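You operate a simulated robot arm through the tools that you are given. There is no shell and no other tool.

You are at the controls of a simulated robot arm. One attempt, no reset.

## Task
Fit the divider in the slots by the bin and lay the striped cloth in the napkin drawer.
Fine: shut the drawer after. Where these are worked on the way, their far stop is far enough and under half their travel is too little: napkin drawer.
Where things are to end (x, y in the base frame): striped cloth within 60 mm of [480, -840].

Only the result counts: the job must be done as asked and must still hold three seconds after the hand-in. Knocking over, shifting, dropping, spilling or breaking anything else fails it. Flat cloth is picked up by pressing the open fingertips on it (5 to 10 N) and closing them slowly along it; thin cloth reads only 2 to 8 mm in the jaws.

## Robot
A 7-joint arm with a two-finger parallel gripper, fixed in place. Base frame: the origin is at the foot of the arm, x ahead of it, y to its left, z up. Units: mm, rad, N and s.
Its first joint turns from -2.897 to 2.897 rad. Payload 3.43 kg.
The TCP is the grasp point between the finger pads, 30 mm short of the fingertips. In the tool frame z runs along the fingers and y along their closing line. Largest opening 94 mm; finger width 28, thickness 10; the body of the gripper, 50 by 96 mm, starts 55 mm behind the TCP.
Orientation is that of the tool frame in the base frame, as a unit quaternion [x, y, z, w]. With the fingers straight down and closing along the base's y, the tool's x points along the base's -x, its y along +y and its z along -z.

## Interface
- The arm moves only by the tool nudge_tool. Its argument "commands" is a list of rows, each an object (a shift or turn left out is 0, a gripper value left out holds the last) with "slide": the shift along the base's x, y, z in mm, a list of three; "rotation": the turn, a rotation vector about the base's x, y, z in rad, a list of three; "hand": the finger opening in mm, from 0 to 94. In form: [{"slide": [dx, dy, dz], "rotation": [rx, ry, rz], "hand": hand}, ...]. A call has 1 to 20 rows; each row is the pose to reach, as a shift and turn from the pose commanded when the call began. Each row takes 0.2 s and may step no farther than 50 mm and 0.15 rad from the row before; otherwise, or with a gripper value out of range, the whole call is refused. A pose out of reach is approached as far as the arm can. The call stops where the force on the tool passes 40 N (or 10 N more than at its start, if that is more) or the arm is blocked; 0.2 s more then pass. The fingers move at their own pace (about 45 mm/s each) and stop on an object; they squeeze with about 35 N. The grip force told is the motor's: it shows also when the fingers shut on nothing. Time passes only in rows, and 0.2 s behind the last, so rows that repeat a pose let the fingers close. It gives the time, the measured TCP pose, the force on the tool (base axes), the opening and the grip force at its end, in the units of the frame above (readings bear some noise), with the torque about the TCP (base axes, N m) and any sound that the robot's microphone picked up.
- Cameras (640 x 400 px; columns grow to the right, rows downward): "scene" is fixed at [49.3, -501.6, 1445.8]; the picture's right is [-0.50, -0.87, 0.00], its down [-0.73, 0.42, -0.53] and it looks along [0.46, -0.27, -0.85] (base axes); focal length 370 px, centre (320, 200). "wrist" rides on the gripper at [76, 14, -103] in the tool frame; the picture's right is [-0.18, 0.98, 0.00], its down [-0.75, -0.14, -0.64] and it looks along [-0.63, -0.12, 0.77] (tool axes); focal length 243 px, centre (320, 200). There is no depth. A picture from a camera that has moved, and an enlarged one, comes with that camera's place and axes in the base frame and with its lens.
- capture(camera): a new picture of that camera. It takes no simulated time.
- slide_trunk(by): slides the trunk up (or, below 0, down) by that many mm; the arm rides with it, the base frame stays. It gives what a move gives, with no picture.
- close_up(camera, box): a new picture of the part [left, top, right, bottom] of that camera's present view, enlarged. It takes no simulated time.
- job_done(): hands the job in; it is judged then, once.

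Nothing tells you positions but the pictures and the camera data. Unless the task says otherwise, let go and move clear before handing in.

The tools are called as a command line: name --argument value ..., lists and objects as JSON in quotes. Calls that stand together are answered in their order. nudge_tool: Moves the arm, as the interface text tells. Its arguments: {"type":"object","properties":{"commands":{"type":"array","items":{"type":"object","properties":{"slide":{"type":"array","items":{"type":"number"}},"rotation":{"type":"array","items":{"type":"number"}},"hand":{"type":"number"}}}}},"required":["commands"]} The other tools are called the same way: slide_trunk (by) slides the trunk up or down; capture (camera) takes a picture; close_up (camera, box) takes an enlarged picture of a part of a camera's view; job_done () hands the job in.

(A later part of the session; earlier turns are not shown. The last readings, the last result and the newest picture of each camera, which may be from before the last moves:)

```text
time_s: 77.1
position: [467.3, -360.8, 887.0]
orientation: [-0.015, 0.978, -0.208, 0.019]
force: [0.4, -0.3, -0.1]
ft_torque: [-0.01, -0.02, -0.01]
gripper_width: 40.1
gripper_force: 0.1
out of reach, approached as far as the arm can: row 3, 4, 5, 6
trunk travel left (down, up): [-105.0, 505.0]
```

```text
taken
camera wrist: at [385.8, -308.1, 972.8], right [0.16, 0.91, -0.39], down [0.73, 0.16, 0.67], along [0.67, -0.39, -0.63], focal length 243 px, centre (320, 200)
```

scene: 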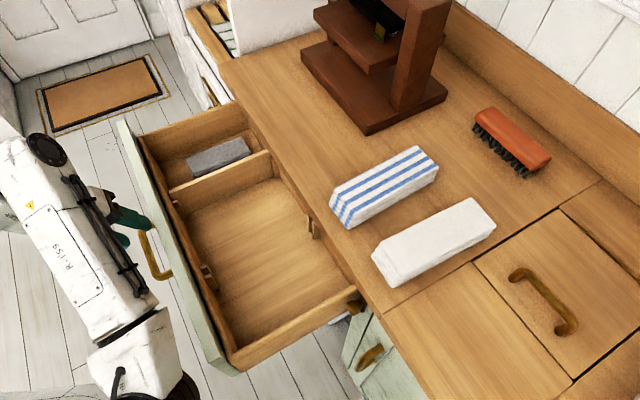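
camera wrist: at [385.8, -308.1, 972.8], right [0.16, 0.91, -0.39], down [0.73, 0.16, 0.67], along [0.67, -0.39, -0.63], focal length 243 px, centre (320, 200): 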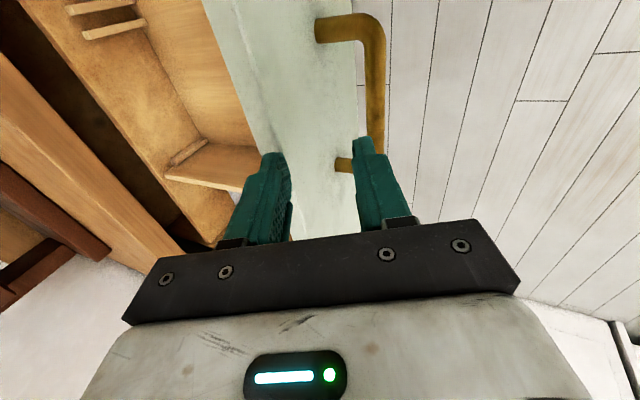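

close_up --camera "wrist" --box '[0, 0, 320, 250]'

```text
1.60 times, centred on (160, 125) of wrist
camera zoom: at [385.8, -308.1, 972.8], right [0.16, 0.91, -0.39], down [0.73, 0.16, 0.67], along [0.67, -0.39, -0.63], focal length 388 px, centre (576, 320)
```

zoom: 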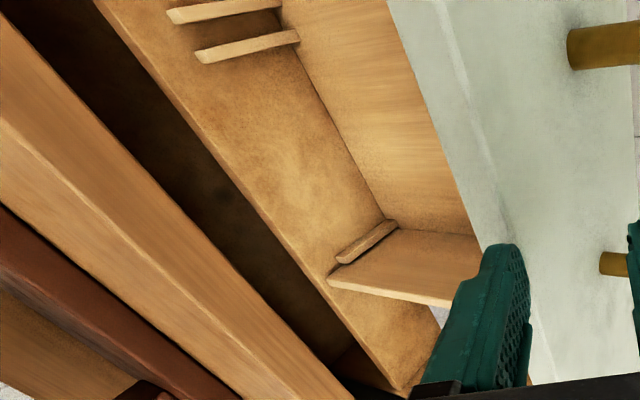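

Triangulating with the wide-baseline views: the divider is at x≈572 spanning y≈-441 to -673 with its top at z≈800, and the empty slots are at x≈360. I'll lower the trunk with the fingers straddling the bar, re-grip, and check whether the drawer goes further.

nudge_tool --commands '[{"slide": [4, 2, 5], "rotation": [0.1, 0, 0], "hand": 44}, {"slide": [8, 3, 8], "rotation": [0.2, 0, 0], "hand": 44}]'

slide_trunk --by -104

capture --camera "wrist"

```text
time_s: 77.7
position: [475.7, -357.0, 893.8]
orientation: [-0.013, 0.994, -0.109, 0.021]
force: [-0.5, 0.6, 0.3]
ft_torque: [0.02, -0.01, -0.01]
gripper_width: 44.2
gripper_force: 0.1
trunk travel left (down, up): [-105.0, 505.0]
```

```text
time_s: 79.1
position: [475.4, -356.7, 789.5]
orientation: [-0.013, 0.994, -0.109, 0.021]
force: [-0.7, 0.0, -1.1]
ft_torque: [-0.05, 0.02, -0.08]
gripper_width: 43.9
gripper_force: 0.0
trunk travel left (down, up): [-1.0, 609.0]
```

```text
taken
camera wrist: at [394.7, -322.6, 884.2], right [0.16, 0.96, -0.21], down [0.73, 0.02, 0.69], along [0.67, -0.26, -0.7], focal length 243 px, centre (320, 200)
```

wrist: 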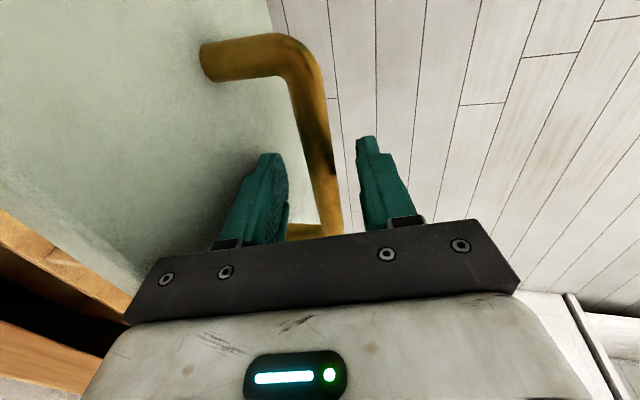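

Fingers straddle the bar. Closing and pulling.

nudge_tool --commands '[{"hand": 0, "slide": [0, -2, 0]}, {"hand": 0, "slide": [0, -2, 0]}, {"hand": 0, "slide": [0, -2, 0]}, {"hand": 0, "slide": [0, -2, 0]}]'

nudge_tool --commands '[{"slide": [0, 8, 0], "hand": 0}, {"slide": [0, 16, 0], "hand": 0}, {"slide": [0, 24, 0], "hand": 0}, {"slide": [0, 32, 0], "hand": 0}]'

capture --camera "scene"

```text
time_s: 80.1
position: [475.8, -359.6, 790.7]
orientation: [-0.012, 0.994, -0.108, 0.02]
force: [0.4, 1.1, -7.7]
ft_torque: [0.08, -0.17, -1.09]
gripper_width: 15.9
gripper_force: 44.4
trunk travel left (down, up): [-1.0, 609.0]
```

```text
time_s: 81.1
position: [476.1, -326.7, 790.6]
orientation: [-0.013, 0.994, -0.109, 0.019]
force: [-4.4, -0.9, -21.0]
ft_torque: [0.03, -0.36, -1.15]
gripper_width: 15.6
gripper_force: 45.1
trunk travel left (down, up): [-1.0, 609.0]
```

```text
taken
```

scene: 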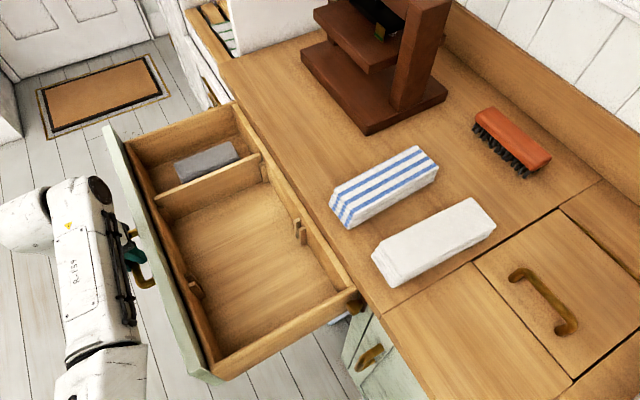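

It goes further, and the back wall is now visible. I'll keep pulling to the stop.

nudge_tool --commands '[{"slide": [0, 8, -1], "hand": 0}, {"slide": [0, 16, -1], "hand": 0}, {"slide": [0, 24, -1], "hand": 0}, {"slide": [0, 32, -1], "hand": 0}, {"slide": [0, 40, -1], "hand": 0}, {"slide": [0, 48, -1], "hand": 0}]'

capture --camera "scene"

```text
time_s: 82.3
position: [474.9, -293.8, 788.8]
orientation: [-0.012, 0.994, -0.108, 0.033]
force: [-5.8, -23.9, 10.0]
ft_torque: [-0.43, 0.56, -0.84]
gripper_width: 15.9
gripper_force: 45.2
out of reach, approached as far as the arm can: row 5, 6
trunk travel left (down, up): [-1.0, 609.0]
stopped in row 6: the force on the tool passed its limit at 48 N (the readings are from after the stop); the commanded pose is now the measured one
```

```text
taken
```

scene: 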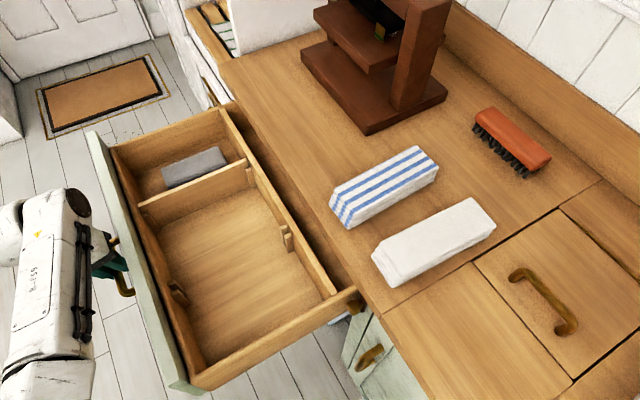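

The drawer is now fully out at its stop (handle bar at y≈-296, so about 342 mm open) with clear space behind the divider. I'll release, lift clear and inspect from above.

nudge_tool --commands '[{"hand": 40}, {"hand": 40}, {"slide": [0, 4, 20], "hand": 40}, {"slide": [0, 12, 60], "hand": 40}, {"slide": [0, 15, 100], "hand": 60}, {"slide": [0, 15, 140], "hand": 60}]'

slide_trunk --by 200

capture --camera "wrist"

capture --camera "scene"

```text
time_s: 83.7
position: [476.0, -278.8, 925.1]
orientation: [-0.012, 0.994, -0.098, 0.036]
force: [0.4, -0.1, 0.5]
ft_torque: [-0.02, -0.03, 0.02]
gripper_width: 60.1
gripper_force: 0.0
trunk travel left (down, up): [-1.0, 609.0]
```

```text
time_s: 85.9
position: [475.7, -278.4, 1126.3]
orientation: [-0.012, 0.994, -0.099, 0.038]
force: [-0.2, 0.2, -0.3]
ft_torque: [0.0, -0.03, -0.03]
gripper_width: 59.9
gripper_force: 0.0
trunk travel left (down, up): [-201.0, 409.0]
```

```text
taken
camera wrist: at [391.9, -247.2, 1218.4], right [0.17, 0.97, -0.18], down [0.7, 0.01, 0.71], along [0.69, -0.25, -0.68], focal length 243 px, centre (320, 200)
```

wrist: 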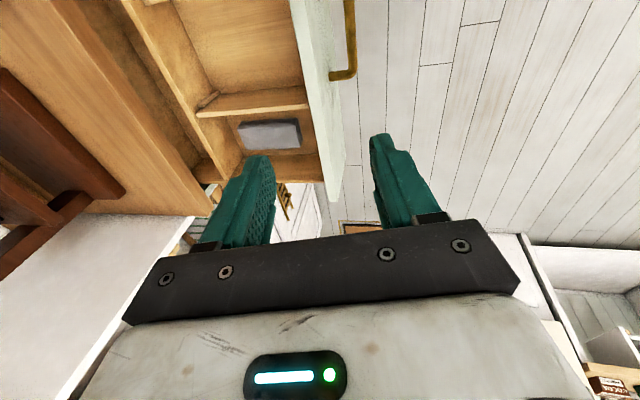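

```text
taken
```

scene: 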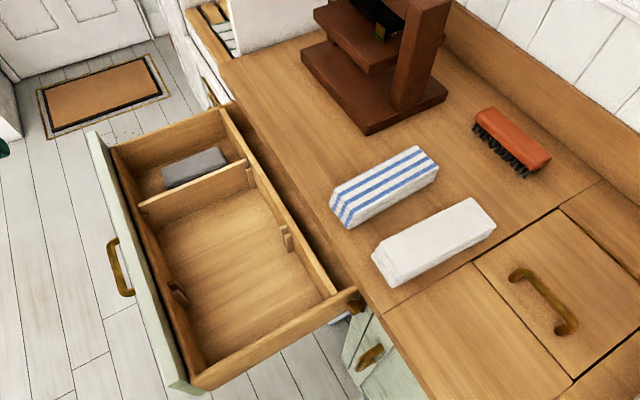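

nudge_tool --commands '[{"slide": [-5, -40, 0], "rotation": [0.1, 0.038, -0.012]}, {"slide": [-10, -80, 0], "rotation": [0.198, 0.076, -0.024]}, {"slide": [-20, -120, 0], "rotation": [0.198, 0.076, -0.024]}, {"slide": [-30, -160, 0], "rotation": [0.198, 0.076, -0.024]}, {"slide": [-40, -200, 0], "rotation": [0.198, 0.076, -0.024]}, {"slide": [-50, -240, 0], "rotation": [0.198, 0.076, -0.024]}]'

capture --camera "wrist"

close_up --camera "scene" --box '[80, 90, 380, 280]'

close_up --camera "scene" --box '[120, 210, 380, 400]'

```text
time_s: 87.3
position: [428.4, -518.0, 1123.9]
orientation: [-0.003, 1.0, -0.004, -0.004]
force: [0.1, 0.9, -0.3]
ft_torque: [-0.03, -0.01, -0.02]
gripper_width: 60.1
gripper_force: 0.1
trunk travel left (down, up): [-201.0, 409.0]
```

```text
taken
camera wrist: at [353.1, -503.6, 1227.3], right [0.18, 0.98, -0.01], down [0.76, -0.13, 0.64], along [0.63, -0.12, -0.77], focal length 243 px, centre (320, 200)
```

wrist: 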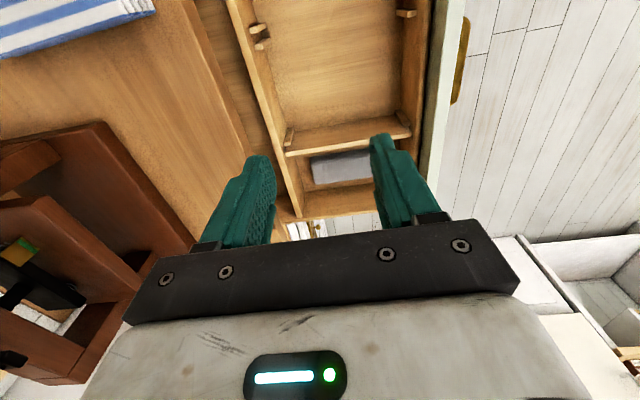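

```text
2.11 times, centred on (230, 185) of scene
camera zoom: at [49.3, -501.6, 1445.8], right [-0.5, -0.87, 0.0], down [-0.73, 0.42, -0.53], along [0.46, -0.27, -0.85], focal length 778 px, centre (510, 232)
```

zoom: 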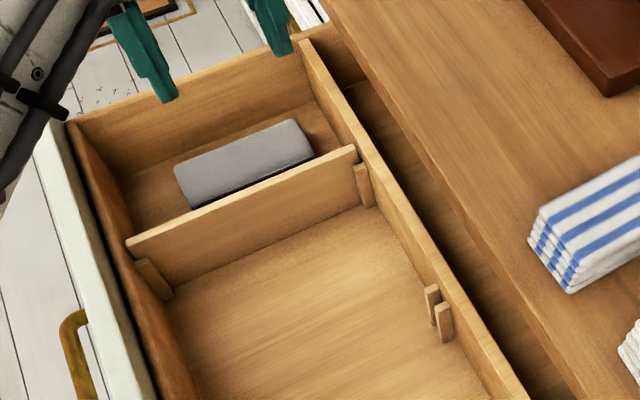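

```text
2.11 times, centred on (250, 305) of scene
camera zoom: at [49.3, -501.6, 1445.8], right [-0.5, -0.87, 0.0], down [-0.73, 0.42, -0.53], along [0.46, -0.27, -0.85], focal length 778 px, centre (467, -21)
```

zoom: 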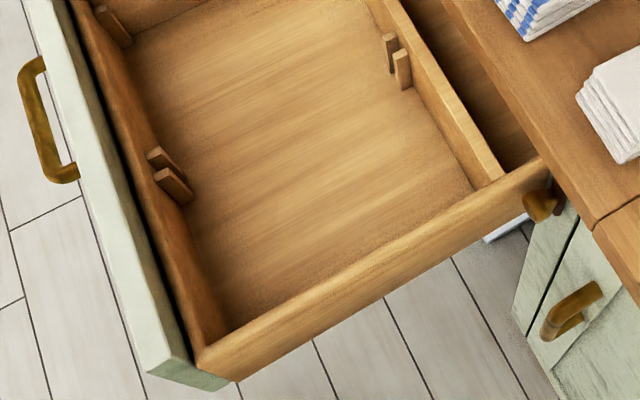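

close_up --camera "wrist" --box '[220, 90, 460, 240]'

close_up --camera "wrist" --box '[220, 0, 460, 150]'

```text
2.67 times, centred on (340, 165) of wrist
camera zoom: at [353.1, -503.6, 1227.3], right [0.18, 0.98, -0.01], down [0.76, -0.13, 0.64], along [0.63, -0.12, -0.77], focal length 647 px, centre (267, 293)
```

zoom: 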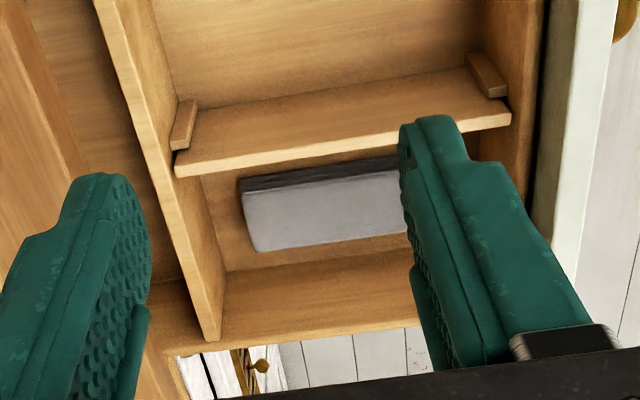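

```text
2.67 times, centred on (340, 75) of wrist
camera zoom: at [353.1, -503.6, 1227.3], right [0.18, 0.98, -0.01], down [0.76, -0.13, 0.64], along [0.63, -0.12, -0.77], focal length 647 px, centre (267, 533)
```

zoom: 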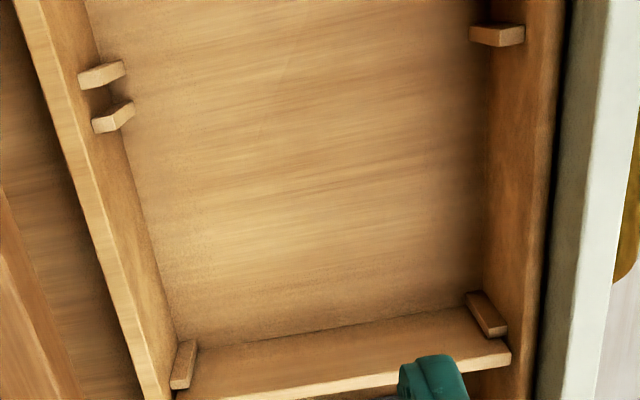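

I have a good estimate: the divider is at x≈573, y from about -610 to -380, with its top near z≈800, and the empty slots near x≈360. I'll turn the gripper so it closes along x and go above the divider.

nudge_tool --commands '[{"slide": [12, 2, -10], "rotation": [0, 0, 0.131], "hand": 40}, {"slide": [24, 4, -20], "rotation": [0, 0, 0.262]}, {"slide": [36, 6, -30], "rotation": [0, 0, 0.393]}, {"slide": [48, 8, -40], "rotation": [0, 0, 0.524]}, {"slide": [60, 10, -50], "rotation": [0, 0, 0.655]}, {"slide": [72, 12, -60], "rotation": [0, 0, 0.785]}, {"slide": [84, 14, -70], "rotation": [0, 0, 0.916]}, {"slide": [96, 16, -80], "rotation": [0, 0, 1.047]}, {"slide": [108, 18, -90], "rotation": [0, 0, 1.178]}, {"slide": [120, 20, -100], "rotation": [0, 0, 1.309]}, {"slide": [132, 22, -110], "rotation": [0, 0, 1.44]}, {"slide": [144, 24, -124], "rotation": [0, 0, 1.571]}]'

capture --camera "wrist"

capture --camera "scene"

```text
time_s: 89.9
position: [571.6, -491.7, 1002.1]
orientation: [0.71, -0.704, 0.01, 0.0]
force: [0.1, 0.7, -0.7]
ft_torque: [-0.01, -0.03, 0.06]
gripper_width: 39.9
gripper_force: 0.1
trunk travel left (down, up): [-201.0, 409.0]
```

```text
taken
camera wrist: at [556.4, -567.7, 1106.3], right [-0.98, 0.18, -0.02], down [0.13, 0.76, 0.63], along [0.12, 0.62, -0.77], focal length 243 px, centre (320, 200)
```

wrist: 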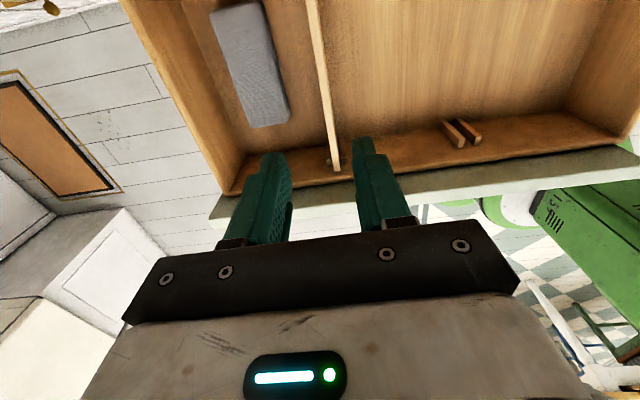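

```text
taken
```

scene: 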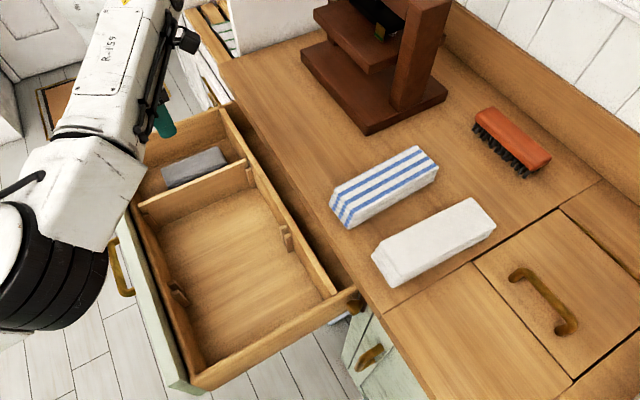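

The divider runs through the middle of the fingers' line. I'll descend to just above it and check.

nudge_tool --commands '[{"slide": [0, 0, -40], "hand": 36}, {"slide": [1, 0, -80], "hand": 36}, {"slide": [1, 0, -120], "hand": 36}, {"slide": [1, 0, -150], "hand": 36}]'

capture --camera "wrist"

close_up --camera "scene" --box '[80, 90, 280, 240]'

```text
time_s: 90.9
position: [573.3, -491.7, 851.9]
orientation: [0.709, -0.705, 0.01, 0.0]
force: [0.8, 0.9, 0.1]
ft_torque: [0.01, 0.0, 0.04]
gripper_width: 35.9
gripper_force: 0.1
trunk travel left (down, up): [-201.0, 409.0]
```

```text
taken
camera wrist: at [558.6, -565.5, 956.1], right [-0.98, 0.18, -0.02], down [0.13, 0.76, 0.63], along [0.13, 0.62, -0.77], focal length 243 px, centre (320, 200)
```

wrist: 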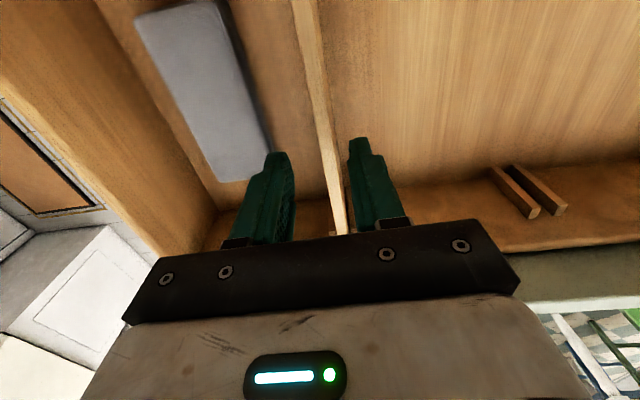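

```text
2.67 times, centred on (180, 165) of scene
camera zoom: at [49.3, -501.6, 1445.8], right [-0.5, -0.87, 0.0], down [-0.73, 0.42, -0.53], along [0.46, -0.27, -0.85], focal length 985 px, centre (693, 293)
```

zoom: 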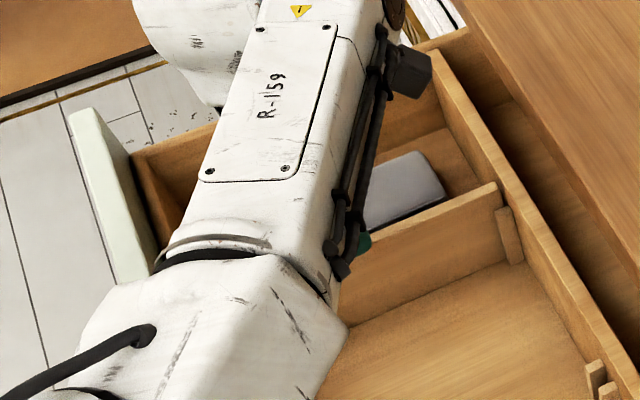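

nudge_tool --commands '[{"slide": [-2, 0, -12], "hand": 34}, {"slide": [-2, 0, -24], "hand": 34}, {"slide": [-2, 0, -34], "hand": 34}, {"slide": [-2, 0, -44], "hand": 34}]'

capture --camera "wrist"

```text
time_s: 91.9
position: [570.7, -492.7, 809.2]
orientation: [0.709, -0.705, 0.009, 0.001]
force: [0.1, -0.2, 0.4]
ft_torque: [0.01, 0.0, 0.0]
gripper_width: 33.9
gripper_force: 0.0
trunk travel left (down, up): [-201.0, 409.0]
```

```text
taken
camera wrist: at [555.9, -567.9, 912.7], right [-0.98, 0.18, -0.02], down [0.13, 0.76, 0.63], along [0.13, 0.62, -0.77], focal length 243 px, centre (320, 200)
```

wrist: 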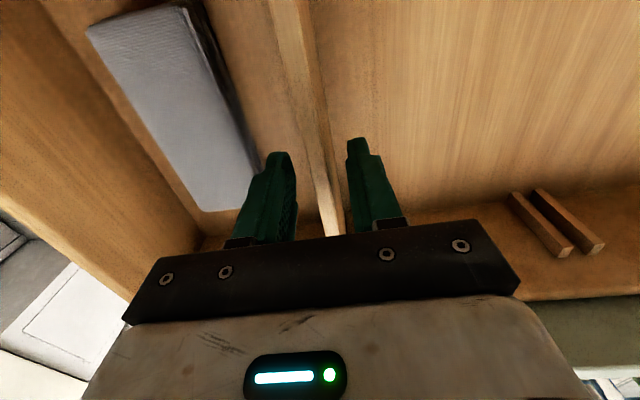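

nudge_tool --commands '[{"slide": [0, 0, -8], "hand": 34}, {"slide": [0, 0, -8], "hand": 20}, {"slide": [0, 0, -8], "hand": 10}, {"slide": [0, 0, -8], "hand": 0}, {"slide": [0, 0, -8], "hand": 0}]'

capture --camera "wrist"

```text
time_s: 93.1
position: [571.2, -493.2, 803.0]
orientation: [0.709, -0.705, 0.01, 0.0]
force: [0.1, 0.6, 0.6]
ft_torque: [-0.08, 0.02, -0.04]
gripper_width: 14.2
gripper_force: 35.0
trunk travel left (down, up): [-201.0, 409.0]
```

```text
taken
camera wrist: at [556.0, -568.4, 905.1], right [-0.98, 0.18, -0.02], down [0.13, 0.76, 0.63], along [0.13, 0.62, -0.77], focal length 243 px, centre (320, 200)
```

wrist: 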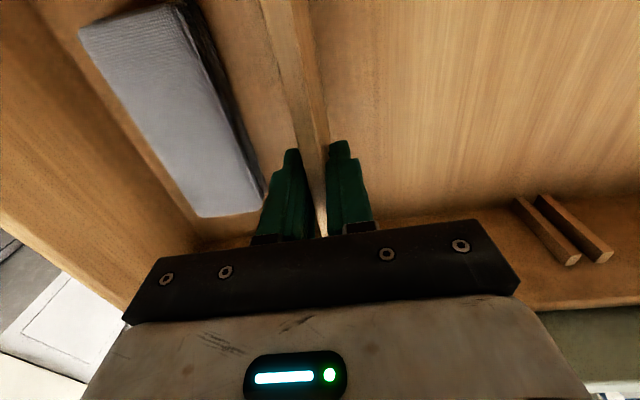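

The divider is held (14 mm). I'll lift it straight up slowly.

nudge_tool --commands '[{"slide": [0, 0, 8], "hand": 0}, {"slide": [0, 0, 16], "hand": 0}, {"slide": [0, 0, 26], "hand": 0}, {"slide": [0, 0, 38], "hand": 0}, {"slide": [0, 0, 50], "hand": 0}]'

capture --camera "scene"

capture --camera "wrist"

```text
time_s: 94.3
position: [568.9, -493.5, 852.6]
orientation: [0.708, -0.706, 0.01, 0.0]
force: [-1.4, 0.6, -0.8]
ft_torque: [0.02, -0.03, 0.0]
gripper_width: 13.9
gripper_force: 34.9
trunk travel left (down, up): [-201.0, 409.0]
```

```text
taken
```

scene: 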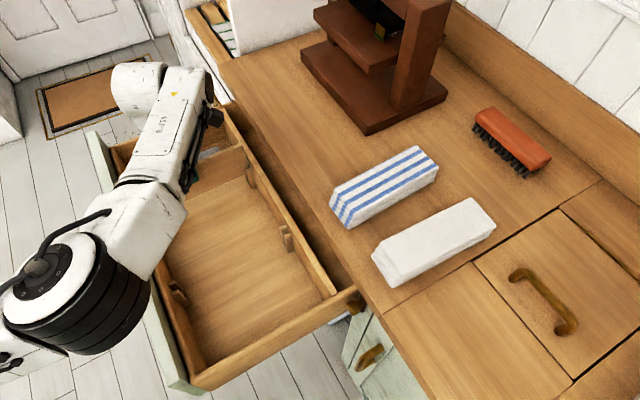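

```text
taken
camera wrist: at [554.3, -567.9, 956.3], right [-0.98, 0.18, -0.02], down [0.13, 0.76, 0.63], along [0.13, 0.62, -0.77], focal length 243 px, centre (320, 200)
```

wrist: 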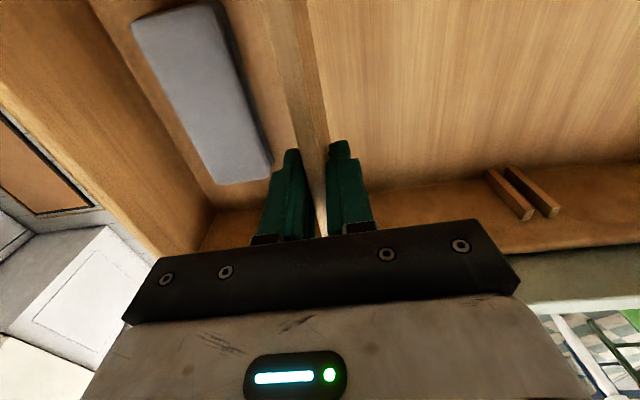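

nudge_tool --commands '[{"slide": [0, 0, 20], "hand": 0}, {"slide": [0, 0, 40], "hand": 0}, {"slide": [0, 0, 60], "hand": 0}, {"slide": [0, 0, 80], "hand": 0}]'

close_up --camera "scene" --box '[80, 50, 380, 390]'

capture --camera "wrist"

```text
time_s: 95.3
position: [570.7, -492.2, 933.0]
orientation: [0.709, -0.705, 0.01, 0.0]
force: [0.0, 0.7, -1.3]
ft_torque: [0.01, 0.0, -0.03]
gripper_width: 13.7
gripper_force: 34.7
trunk travel left (down, up): [-201.0, 409.0]
```

```text
1.18 times, centred on (230, 220) of scene
camera zoom: at [49.3, -501.6, 1445.8], right [-0.5, -0.87, 0.0], down [-0.73, 0.42, -0.53], along [0.46, -0.27, -0.85], focal length 435 px, centre (426, 176)
```

zoom: 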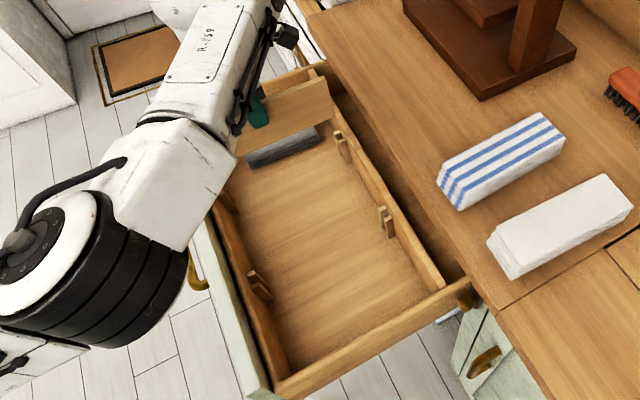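

```text
taken
camera wrist: at [556.2, -567.5, 1036.3], right [-0.98, 0.18, -0.02], down [0.13, 0.76, 0.63], along [0.12, 0.62, -0.77], focal length 243 px, centre (320, 200)
```

wrist: 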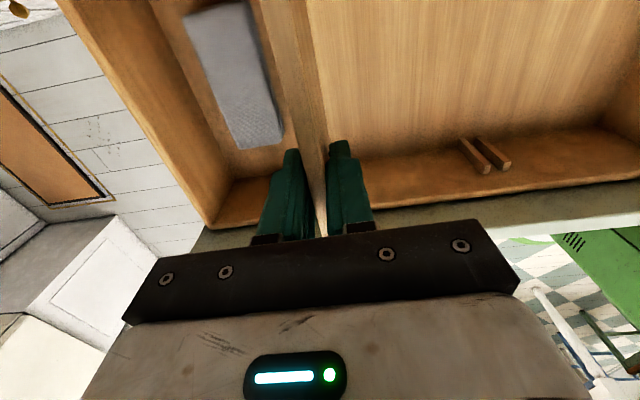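

The divider is free. I'll measure the offset between the old and new slot pairs accurately using zoomed scene views.

close_up --camera "scene" --box '[200, 130, 320, 250]'

close_up --camera "scene" --box '[130, 180, 260, 300]'

close_up --camera "wrist" --box '[420, 100, 560, 200]'

```text
3.33 times, centred on (260, 190) of scene
camera zoom: at [49.3, -501.6, 1445.8], right [-0.5, -0.87, 0.0], down [-0.73, 0.42, -0.53], along [0.46, -0.27, -0.85], focal length 1232 px, centre (520, 233)
```

zoom: 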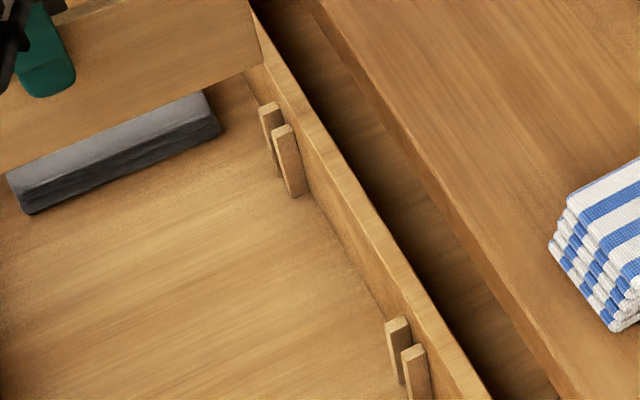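

```text
3.33 times, centred on (195, 240) of scene
camera zoom: at [49.3, -501.6, 1445.8], right [-0.5, -0.87, 0.0], down [-0.73, 0.42, -0.53], along [0.46, -0.27, -0.85], focal length 1232 px, centre (737, 67)
```

zoom: 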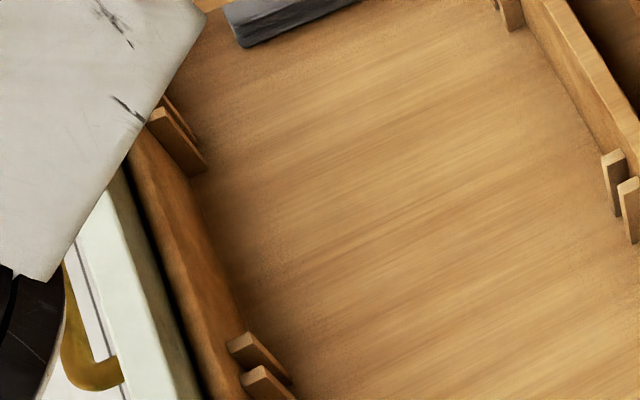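

```text
4.00 times, centred on (490, 150) of wrist
camera zoom: at [556.2, -567.5, 1036.3], right [-0.98, 0.18, -0.02], down [0.13, 0.76, 0.63], along [0.12, 0.62, -0.77], focal length 970 px, centre (-360, 400)
```

zoom: 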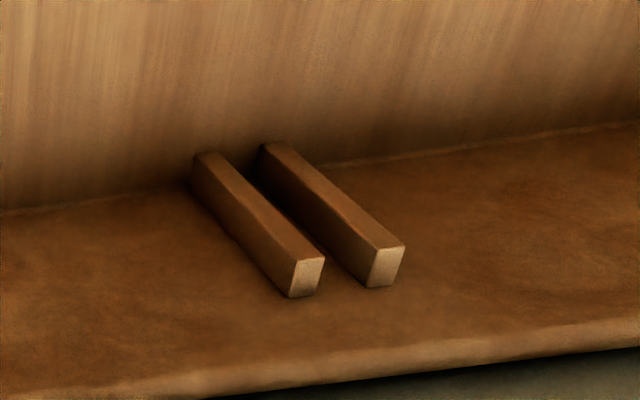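

The old slot is at x≈571 and the new one at x≈380.7 (both front and back cleats agree, and it is symmetric about the drawer centre). I'll translate the divider there at the lifted height.

nudge_tool --commands '[{"slide": [-32, 0, 0], "hand": 0}, {"slide": [-64, 0, 0], "hand": 0}, {"slide": [-96, 0, 0], "hand": 0}, {"slide": [-128, 0, 0], "hand": 0}, {"slide": [-160, 0, 0], "hand": 0}, {"slide": [-190.5, 0, 0], "hand": 0}, {"slide": [-190.5, 0, 0], "hand": 0}, {"slide": [-190.5, 0, -40], "hand": 0}, {"slide": [-190.5, 0, -40], "hand": 0}]'

capture --camera "wrist"

close_up --camera "scene" --box '[80, 100, 380, 390]'

```text
time_s: 97.3
position: [380.2, -493.6, 890.7]
orientation: [0.709, -0.705, 0.01, 0.0]
force: [-0.4, 0.6, -0.6]
ft_torque: [0.01, 0.0, 0.0]
gripper_width: 13.8
gripper_force: 34.8
trunk travel left (down, up): [-201.0, 409.0]
```

```text
taken
camera wrist: at [365.0, -569.1, 994.0], right [-0.98, 0.18, -0.02], down [0.13, 0.76, 0.63], along [0.13, 0.62, -0.77], focal length 243 px, centre (320, 200)
```

wrist: 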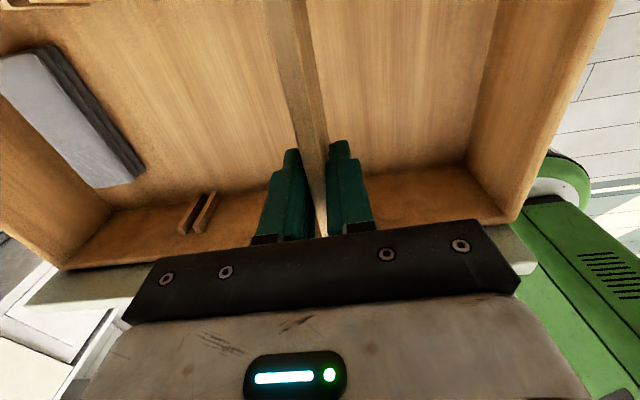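

```text
1.38 times, centred on (230, 245) of scene
camera zoom: at [49.3, -501.6, 1445.8], right [-0.5, -0.87, 0.0], down [-0.73, 0.42, -0.53], along [0.46, -0.27, -0.85], focal length 510 px, centre (444, 138)
```

zoom: 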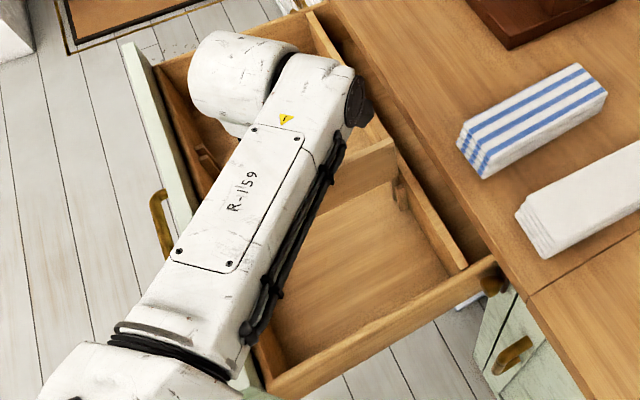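

close_up --camera "scene" --box '[230, 170, 310, 230]'

close_up --camera "wrist" --box '[160, 140, 420, 260]'

```text
6.67 times, centred on (270, 200) of scene
camera zoom: at [49.3, -501.6, 1445.8], right [-0.5, -0.87, 0.0], down [-0.73, 0.42, -0.53], along [0.46, -0.27, -0.85], focal length 2463 px, centre (653, 200)
```

zoom: 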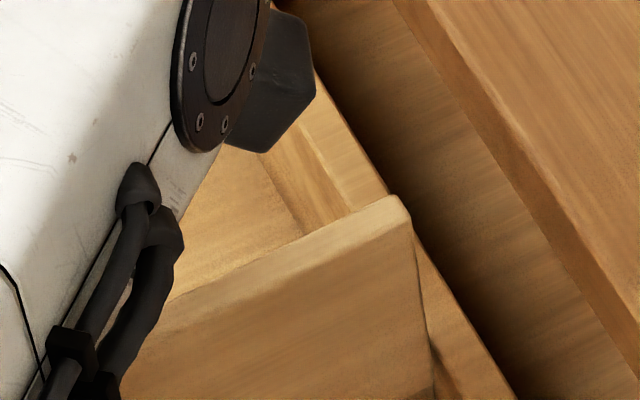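

```text
2.46 times, centred on (290, 200) of wrist
camera zoom: at [365.0, -569.1, 994.0], right [-0.98, 0.18, -0.02], down [0.13, 0.76, 0.63], along [0.13, 0.62, -0.77], focal length 597 px, centre (394, 200)
```

zoom: 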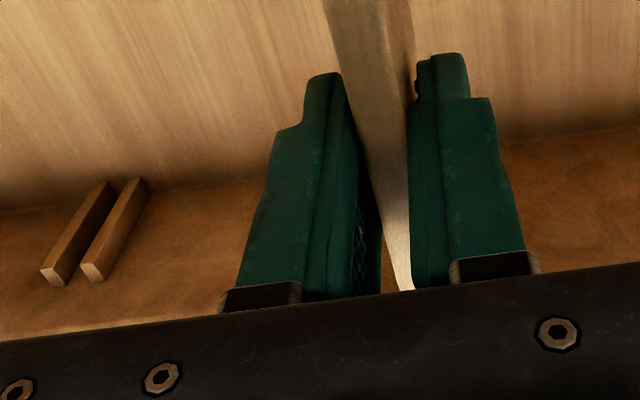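

I'll lower gently into the slots, watching for contact at the cleat tops.

nudge_tool --commands '[{"slide": [0, 0, -12], "hand": 0}, {"slide": [0, 0, -24], "hand": 0}, {"slide": [0, 0, -32], "hand": 0}, {"slide": [0, 0, -38], "hand": 0}, {"slide": [0, 0, -42], "hand": 0}]'

capture --camera "wrist"

close_up --camera "scene" --box '[230, 170, 330, 260]'

```text
time_s: 98.5
position: [379.6, -493.8, 849.2]
orientation: [0.709, -0.705, 0.01, 0.0]
force: [0.3, 0.1, -2.2]
ft_torque: [0.01, 0.05, 0.04]
gripper_width: 13.6
gripper_force: 35.1
trunk travel left (down, up): [-201.0, 409.0]
```

```text
taken
camera wrist: at [364.4, -568.0, 952.8], right [-0.98, 0.18, -0.02], down [0.13, 0.76, 0.63], along [0.13, 0.62, -0.77], focal length 243 px, centre (320, 200)
```

wrist: 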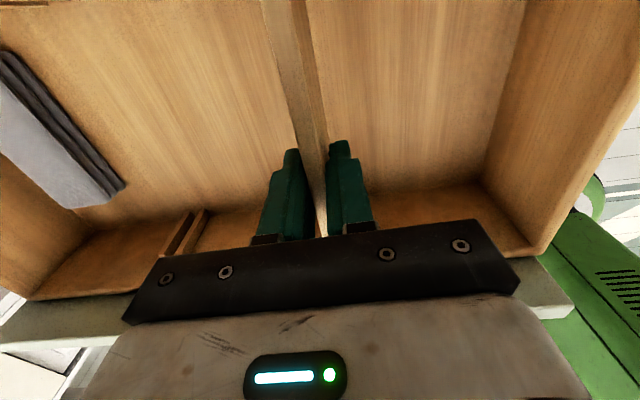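

```text
4.44 times, centred on (280, 215) of scene
camera zoom: at [49.3, -501.6, 1445.8], right [-0.5, -0.87, 0.0], down [-0.73, 0.42, -0.53], along [0.46, -0.27, -0.85], focal length 1642 px, centre (498, 133)
```

zoom: 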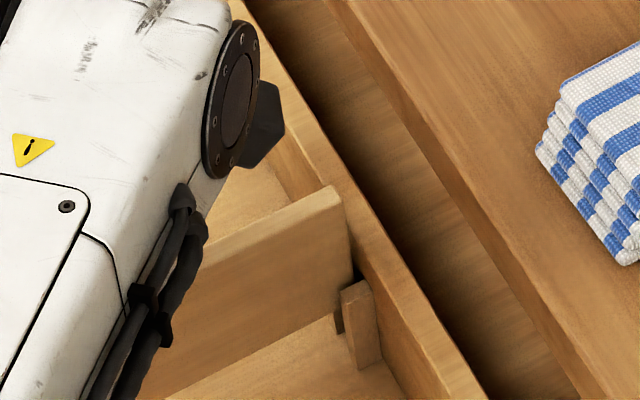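

nudge_tool --commands '[{"slide": [0, 0, -4], "hand": 0}, {"slide": [0, 0, -8], "hand": 0}, {"slide": [0, 0, -10], "hand": 0}]'

close_up --camera "scene" --box '[250, 190, 310, 240]'

```text
time_s: 99.3
position: [379.3, -491.8, 838.4]
orientation: [0.709, -0.705, 0.009, -0.001]
force: [-0.3, 0.9, -0.8]
ft_torque: [0.02, -0.01, -0.03]
gripper_width: 13.9
gripper_force: 35.6
trunk travel left (down, up): [-201.0, 409.0]
```

```text
8.00 times, centred on (280, 215) of scene
camera zoom: at [49.3, -501.6, 1445.8], right [-0.5, -0.87, 0.0], down [-0.73, 0.42, -0.53], along [0.46, -0.27, -0.85], focal length 2956 px, centre (640, 80)
```

zoom: 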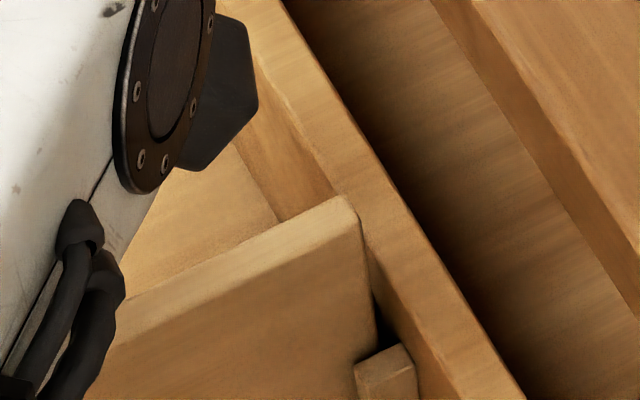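

The divider's rear end is passing behind the small-x cleat, which is what I want. Continuing down.

nudge_tool --commands '[{"slide": [0, 0, -5], "hand": 0}, {"slide": [0, 0, -10], "hand": 0}, {"slide": [0, 0, -15], "hand": 0}, {"slide": [0, 0, -15], "hand": 0}]'

close_up --camera "scene" --box '[250, 190, 310, 240]'

```text
time_s: 100.3
position: [380.4, -494.4, 826.0]
orientation: [0.709, -0.705, 0.01, 0.0]
force: [0.1, 0.4, -0.4]
ft_torque: [0.05, 0.01, 0.0]
gripper_width: 13.8
gripper_force: 35.3
trunk travel left (down, up): [-201.0, 409.0]
```

```text
8.00 times, centred on (280, 215) of scene
camera zoom: at [49.3, -501.6, 1445.8], right [-0.5, -0.87, 0.0], down [-0.73, 0.42, -0.53], along [0.46, -0.27, -0.85], focal length 2956 px, centre (640, 80)
```

zoom: 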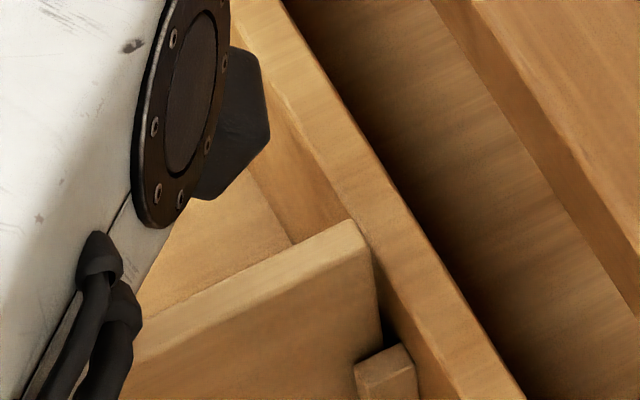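

nudge_tool --commands '[{"slide": [0, 0, -5], "hand": 0}, {"slide": [0, 0, -10], "hand": 0}, {"slide": [0, 0, -14], "hand": 0}, {"slide": [0, 0, -17], "hand": 0}, {"slide": [0, 0, -19], "hand": 0}]'

close_up --camera "scene" --box '[250, 190, 310, 240]'

capture --camera "wrist"

```text
time_s: 101.5
position: [380.2, -495.1, 805.3]
orientation: [0.709, -0.705, 0.01, 0.0]
force: [-0.6, 0.2, -1.8]
ft_torque: [-0.06, 0.07, -0.06]
gripper_width: 13.9
gripper_force: 34.8
trunk travel left (down, up): [-201.0, 409.0]
```

```text
8.00 times, centred on (280, 215) of scene
camera zoom: at [49.3, -501.6, 1445.8], right [-0.5, -0.87, 0.0], down [-0.73, 0.42, -0.53], along [0.46, -0.27, -0.85], focal length 2956 px, centre (640, 80)
```

zoom: 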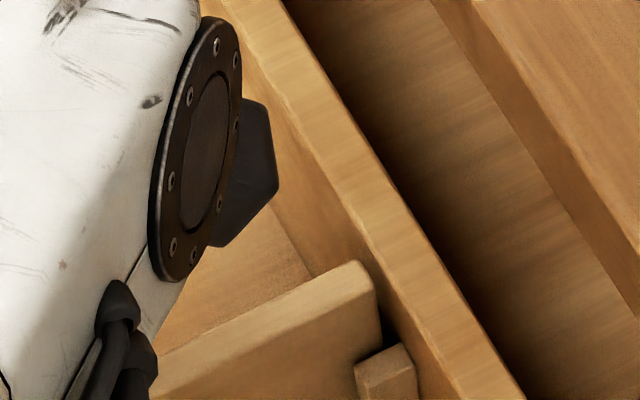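

```text
taken
camera wrist: at [365.3, -568.3, 910.0], right [-0.98, 0.18, -0.02], down [0.13, 0.76, 0.63], along [0.13, 0.62, -0.77], focal length 243 px, centre (320, 200)
```

wrist: 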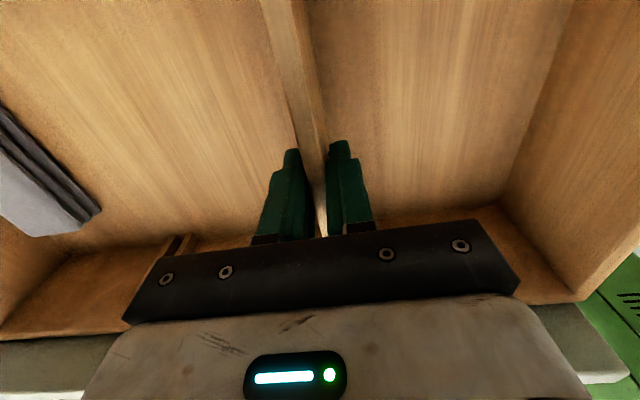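

It slid in without touching. I'll lower the last few mm to feel the bottom, then release.

nudge_tool --commands '[{"slide": [0, 0, -2], "hand": 0}, {"slide": [0, 0, -3], "hand": 0}]'

nudge_tool --commands '[{"slide": [0, 0, 0], "hand": 20}, {"slide": [0, 0, 0], "hand": 34}, {"slide": [0, 0, 0], "hand": 34}, {"slide": [0, 0, 15], "hand": 34}, {"slide": [0, 0, 50], "hand": 34}, {"slide": [0, 0, 95], "hand": 34}, {"slide": [0, 0, 140], "hand": 34}]'

capture --camera "wrist"

close_up --camera "scene" --box '[80, 100, 380, 390]'

```text
time_s: 102.1
position: [379.4, -493.0, 803.2]
orientation: [0.709, -0.705, 0.01, 0.0]
force: [-0.2, 1.2, -1.4]
ft_torque: [-0.02, 0.03, -0.03]
gripper_width: 14.2
gripper_force: 35.1
trunk travel left (down, up): [-201.0, 409.0]
```

```text
time_s: 103.7
position: [381.1, -494.9, 942.5]
orientation: [0.709, -0.705, 0.01, -0.001]
force: [-0.4, 0.2, 0.3]
ft_torque: [0.06, -0.01, -0.01]
gripper_width: 33.9
gripper_force: 0.0
trunk travel left (down, up): [-201.0, 409.0]
```

```text
taken
camera wrist: at [366.0, -568.9, 1045.5], right [-0.98, 0.18, -0.02], down [0.13, 0.76, 0.63], along [0.13, 0.62, -0.77], focal length 243 px, centre (320, 200)
```

wrist: 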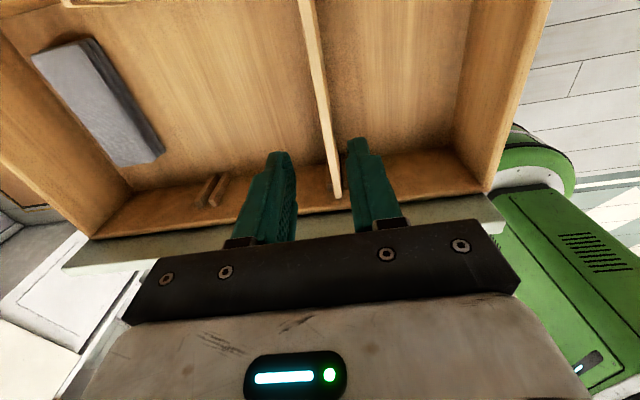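

```text
1.38 times, centred on (230, 245) of scene
camera zoom: at [49.3, -501.6, 1445.8], right [-0.5, -0.87, 0.0], down [-0.73, 0.42, -0.53], along [0.46, -0.27, -0.85], focal length 510 px, centre (444, 138)
```

zoom: 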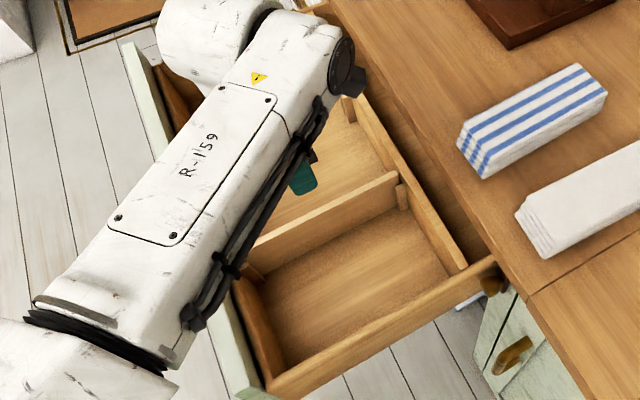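

The divider is seated in the new slots. Next is the striped cloth: I estimate its centre at about (305, -780), about 54 mm wide in x and 178 mm long in y. I'll go above it with the gripper closing along x.

nudge_tool --commands '[{"slide": [0, 0, 45], "hand": 60}, {"slide": [0, 0, 90], "hand": 80}, {"slide": [-10, -35, 115], "hand": 84}, {"slide": [-20, -75, 125], "hand": 84}, {"slide": [-30, -115, 125], "hand": 84}, {"slide": [-40, -155, 125], "hand": 84}, {"slide": [-50, -195, 125], "hand": 84}, {"slide": [-62, -235, 125], "hand": 84}, {"slide": [-74, -275, 125], "hand": 84}, {"slide": [-74, -285, 125], "hand": 84}]'

capture --camera "wrist"

capture --camera "scene"

```text
time_s: 105.9
position: [322.9, -664.6, 1038.3]
orientation: [0.71, -0.704, 0.01, 0.001]
force: [0.4, 0.1, -0.2]
ft_torque: [0.02, 0.05, 0.02]
gripper_width: 84.0
gripper_force: 0.1
out of reach, approached as far as the arm can: row 7, 8, 9, 10
trunk travel left (down, up): [-201.0, 409.0]
```

```text
taken
camera wrist: at [307.8, -739.9, 1142.0], right [-0.98, 0.18, -0.02], down [0.13, 0.76, 0.63], along [0.12, 0.62, -0.77], focal length 243 px, centre (320, 200)
```

wrist: 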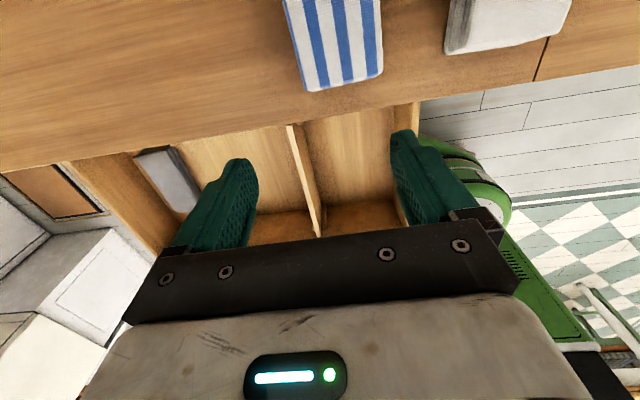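

```text
taken
```

scene: 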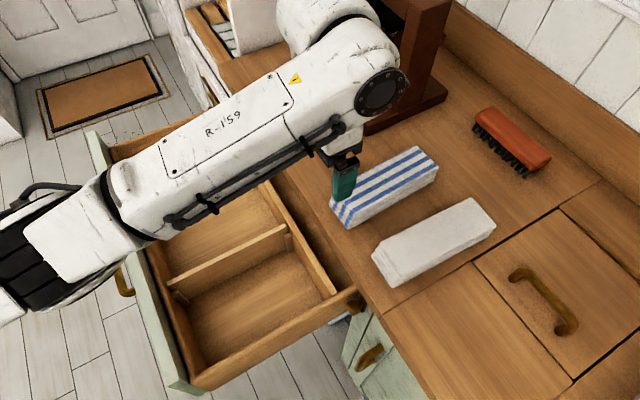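

The arm can't go further out with this yaw, so I'll turn the gripper to the opposite yaw (-90°), which suits this side better, while backing away from the press.

nudge_tool --commands '[{"slide": [-5, 20, 10], "rotation": [0, 0, -0.1]}, {"slide": [-10, 40, 20], "rotation": [0, 0, -0.24]}, {"slide": [-15, 60, 30], "rotation": [0, 0, -0.38]}, {"slide": [-20, 75, 40], "rotation": [0, 0, -0.53]}, {"slide": [-25, 85, 40], "rotation": [0, 0, -0.68]}, {"slide": [-30, 85, 40], "rotation": [0, 0, -0.83]}, {"slide": [-35, 85, 40], "rotation": [0, 0, -0.98]}, {"slide": [-40, 85, 40], "rotation": [0, 0, -1.13]}, {"slide": [-45, 85, 40], "rotation": [0, 0, -1.28]}, {"slide": [-50, 85, 40], "rotation": [0, 0, -1.43]}, {"slide": [-60, 85, 40], "rotation": [0, 0, -1.57]}]'

nudge_tool --commands '[{"slide": [-7, 0, 0], "rotation": [0, 0, -0.14]}, {"slide": [-14, 0, 0], "rotation": [0, 0, -0.28]}, {"slide": [-20, 0, 0], "rotation": [0, 0, -0.42]}, {"slide": [-25, 0, 0], "rotation": [0, 0, -0.56]}, {"slide": [-30, 0, 0], "rotation": [0, 0, -0.7]}, {"slide": [-35, 0, 0], "rotation": [0, 0, -0.84]}, {"slide": [-40, 0, 0], "rotation": [0, 0, -0.98]}, {"slide": [-45, 0, 0], "rotation": [0, 0, -1.12]}, {"slide": [-48, 0, 0], "rotation": [0, 0, -1.26]}, {"slide": [-50, 0, 0], "rotation": [0, 0, -1.4]}, {"slide": [-50, 0, 0], "rotation": [0, 0, -1.56]}]'

capture --camera "wrist"

capture --camera "scene"

```text
time_s: 108.3
position: [259.7, -576.0, 1081.5]
orientation: [-0.002, 1.0, -0.007, -0.007]
force: [-0.2, 0.6, -0.3]
ft_torque: [0.0, -0.03, 0.0]
gripper_width: 83.9
gripper_force: 0.1
trunk travel left (down, up): [-201.0, 409.0]
```

```text
refused: row 11 steps farther than a row can; nothing moved
```

```text
taken
camera wrist: at [184.5, -561.6, 1183.9], right [0.18, 0.98, -0.02], down [0.76, -0.13, 0.63], along [0.62, -0.13, -0.77], focal length 243 px, centre (320, 200)
```

wrist: 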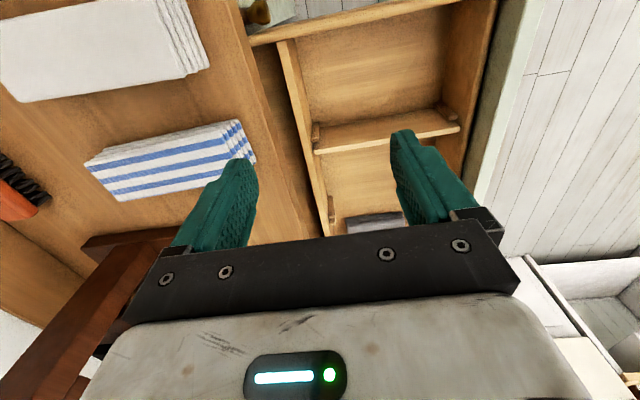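

```text
taken
```

scene: 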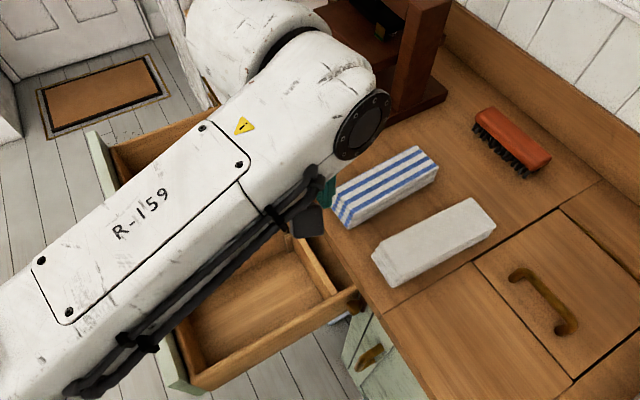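

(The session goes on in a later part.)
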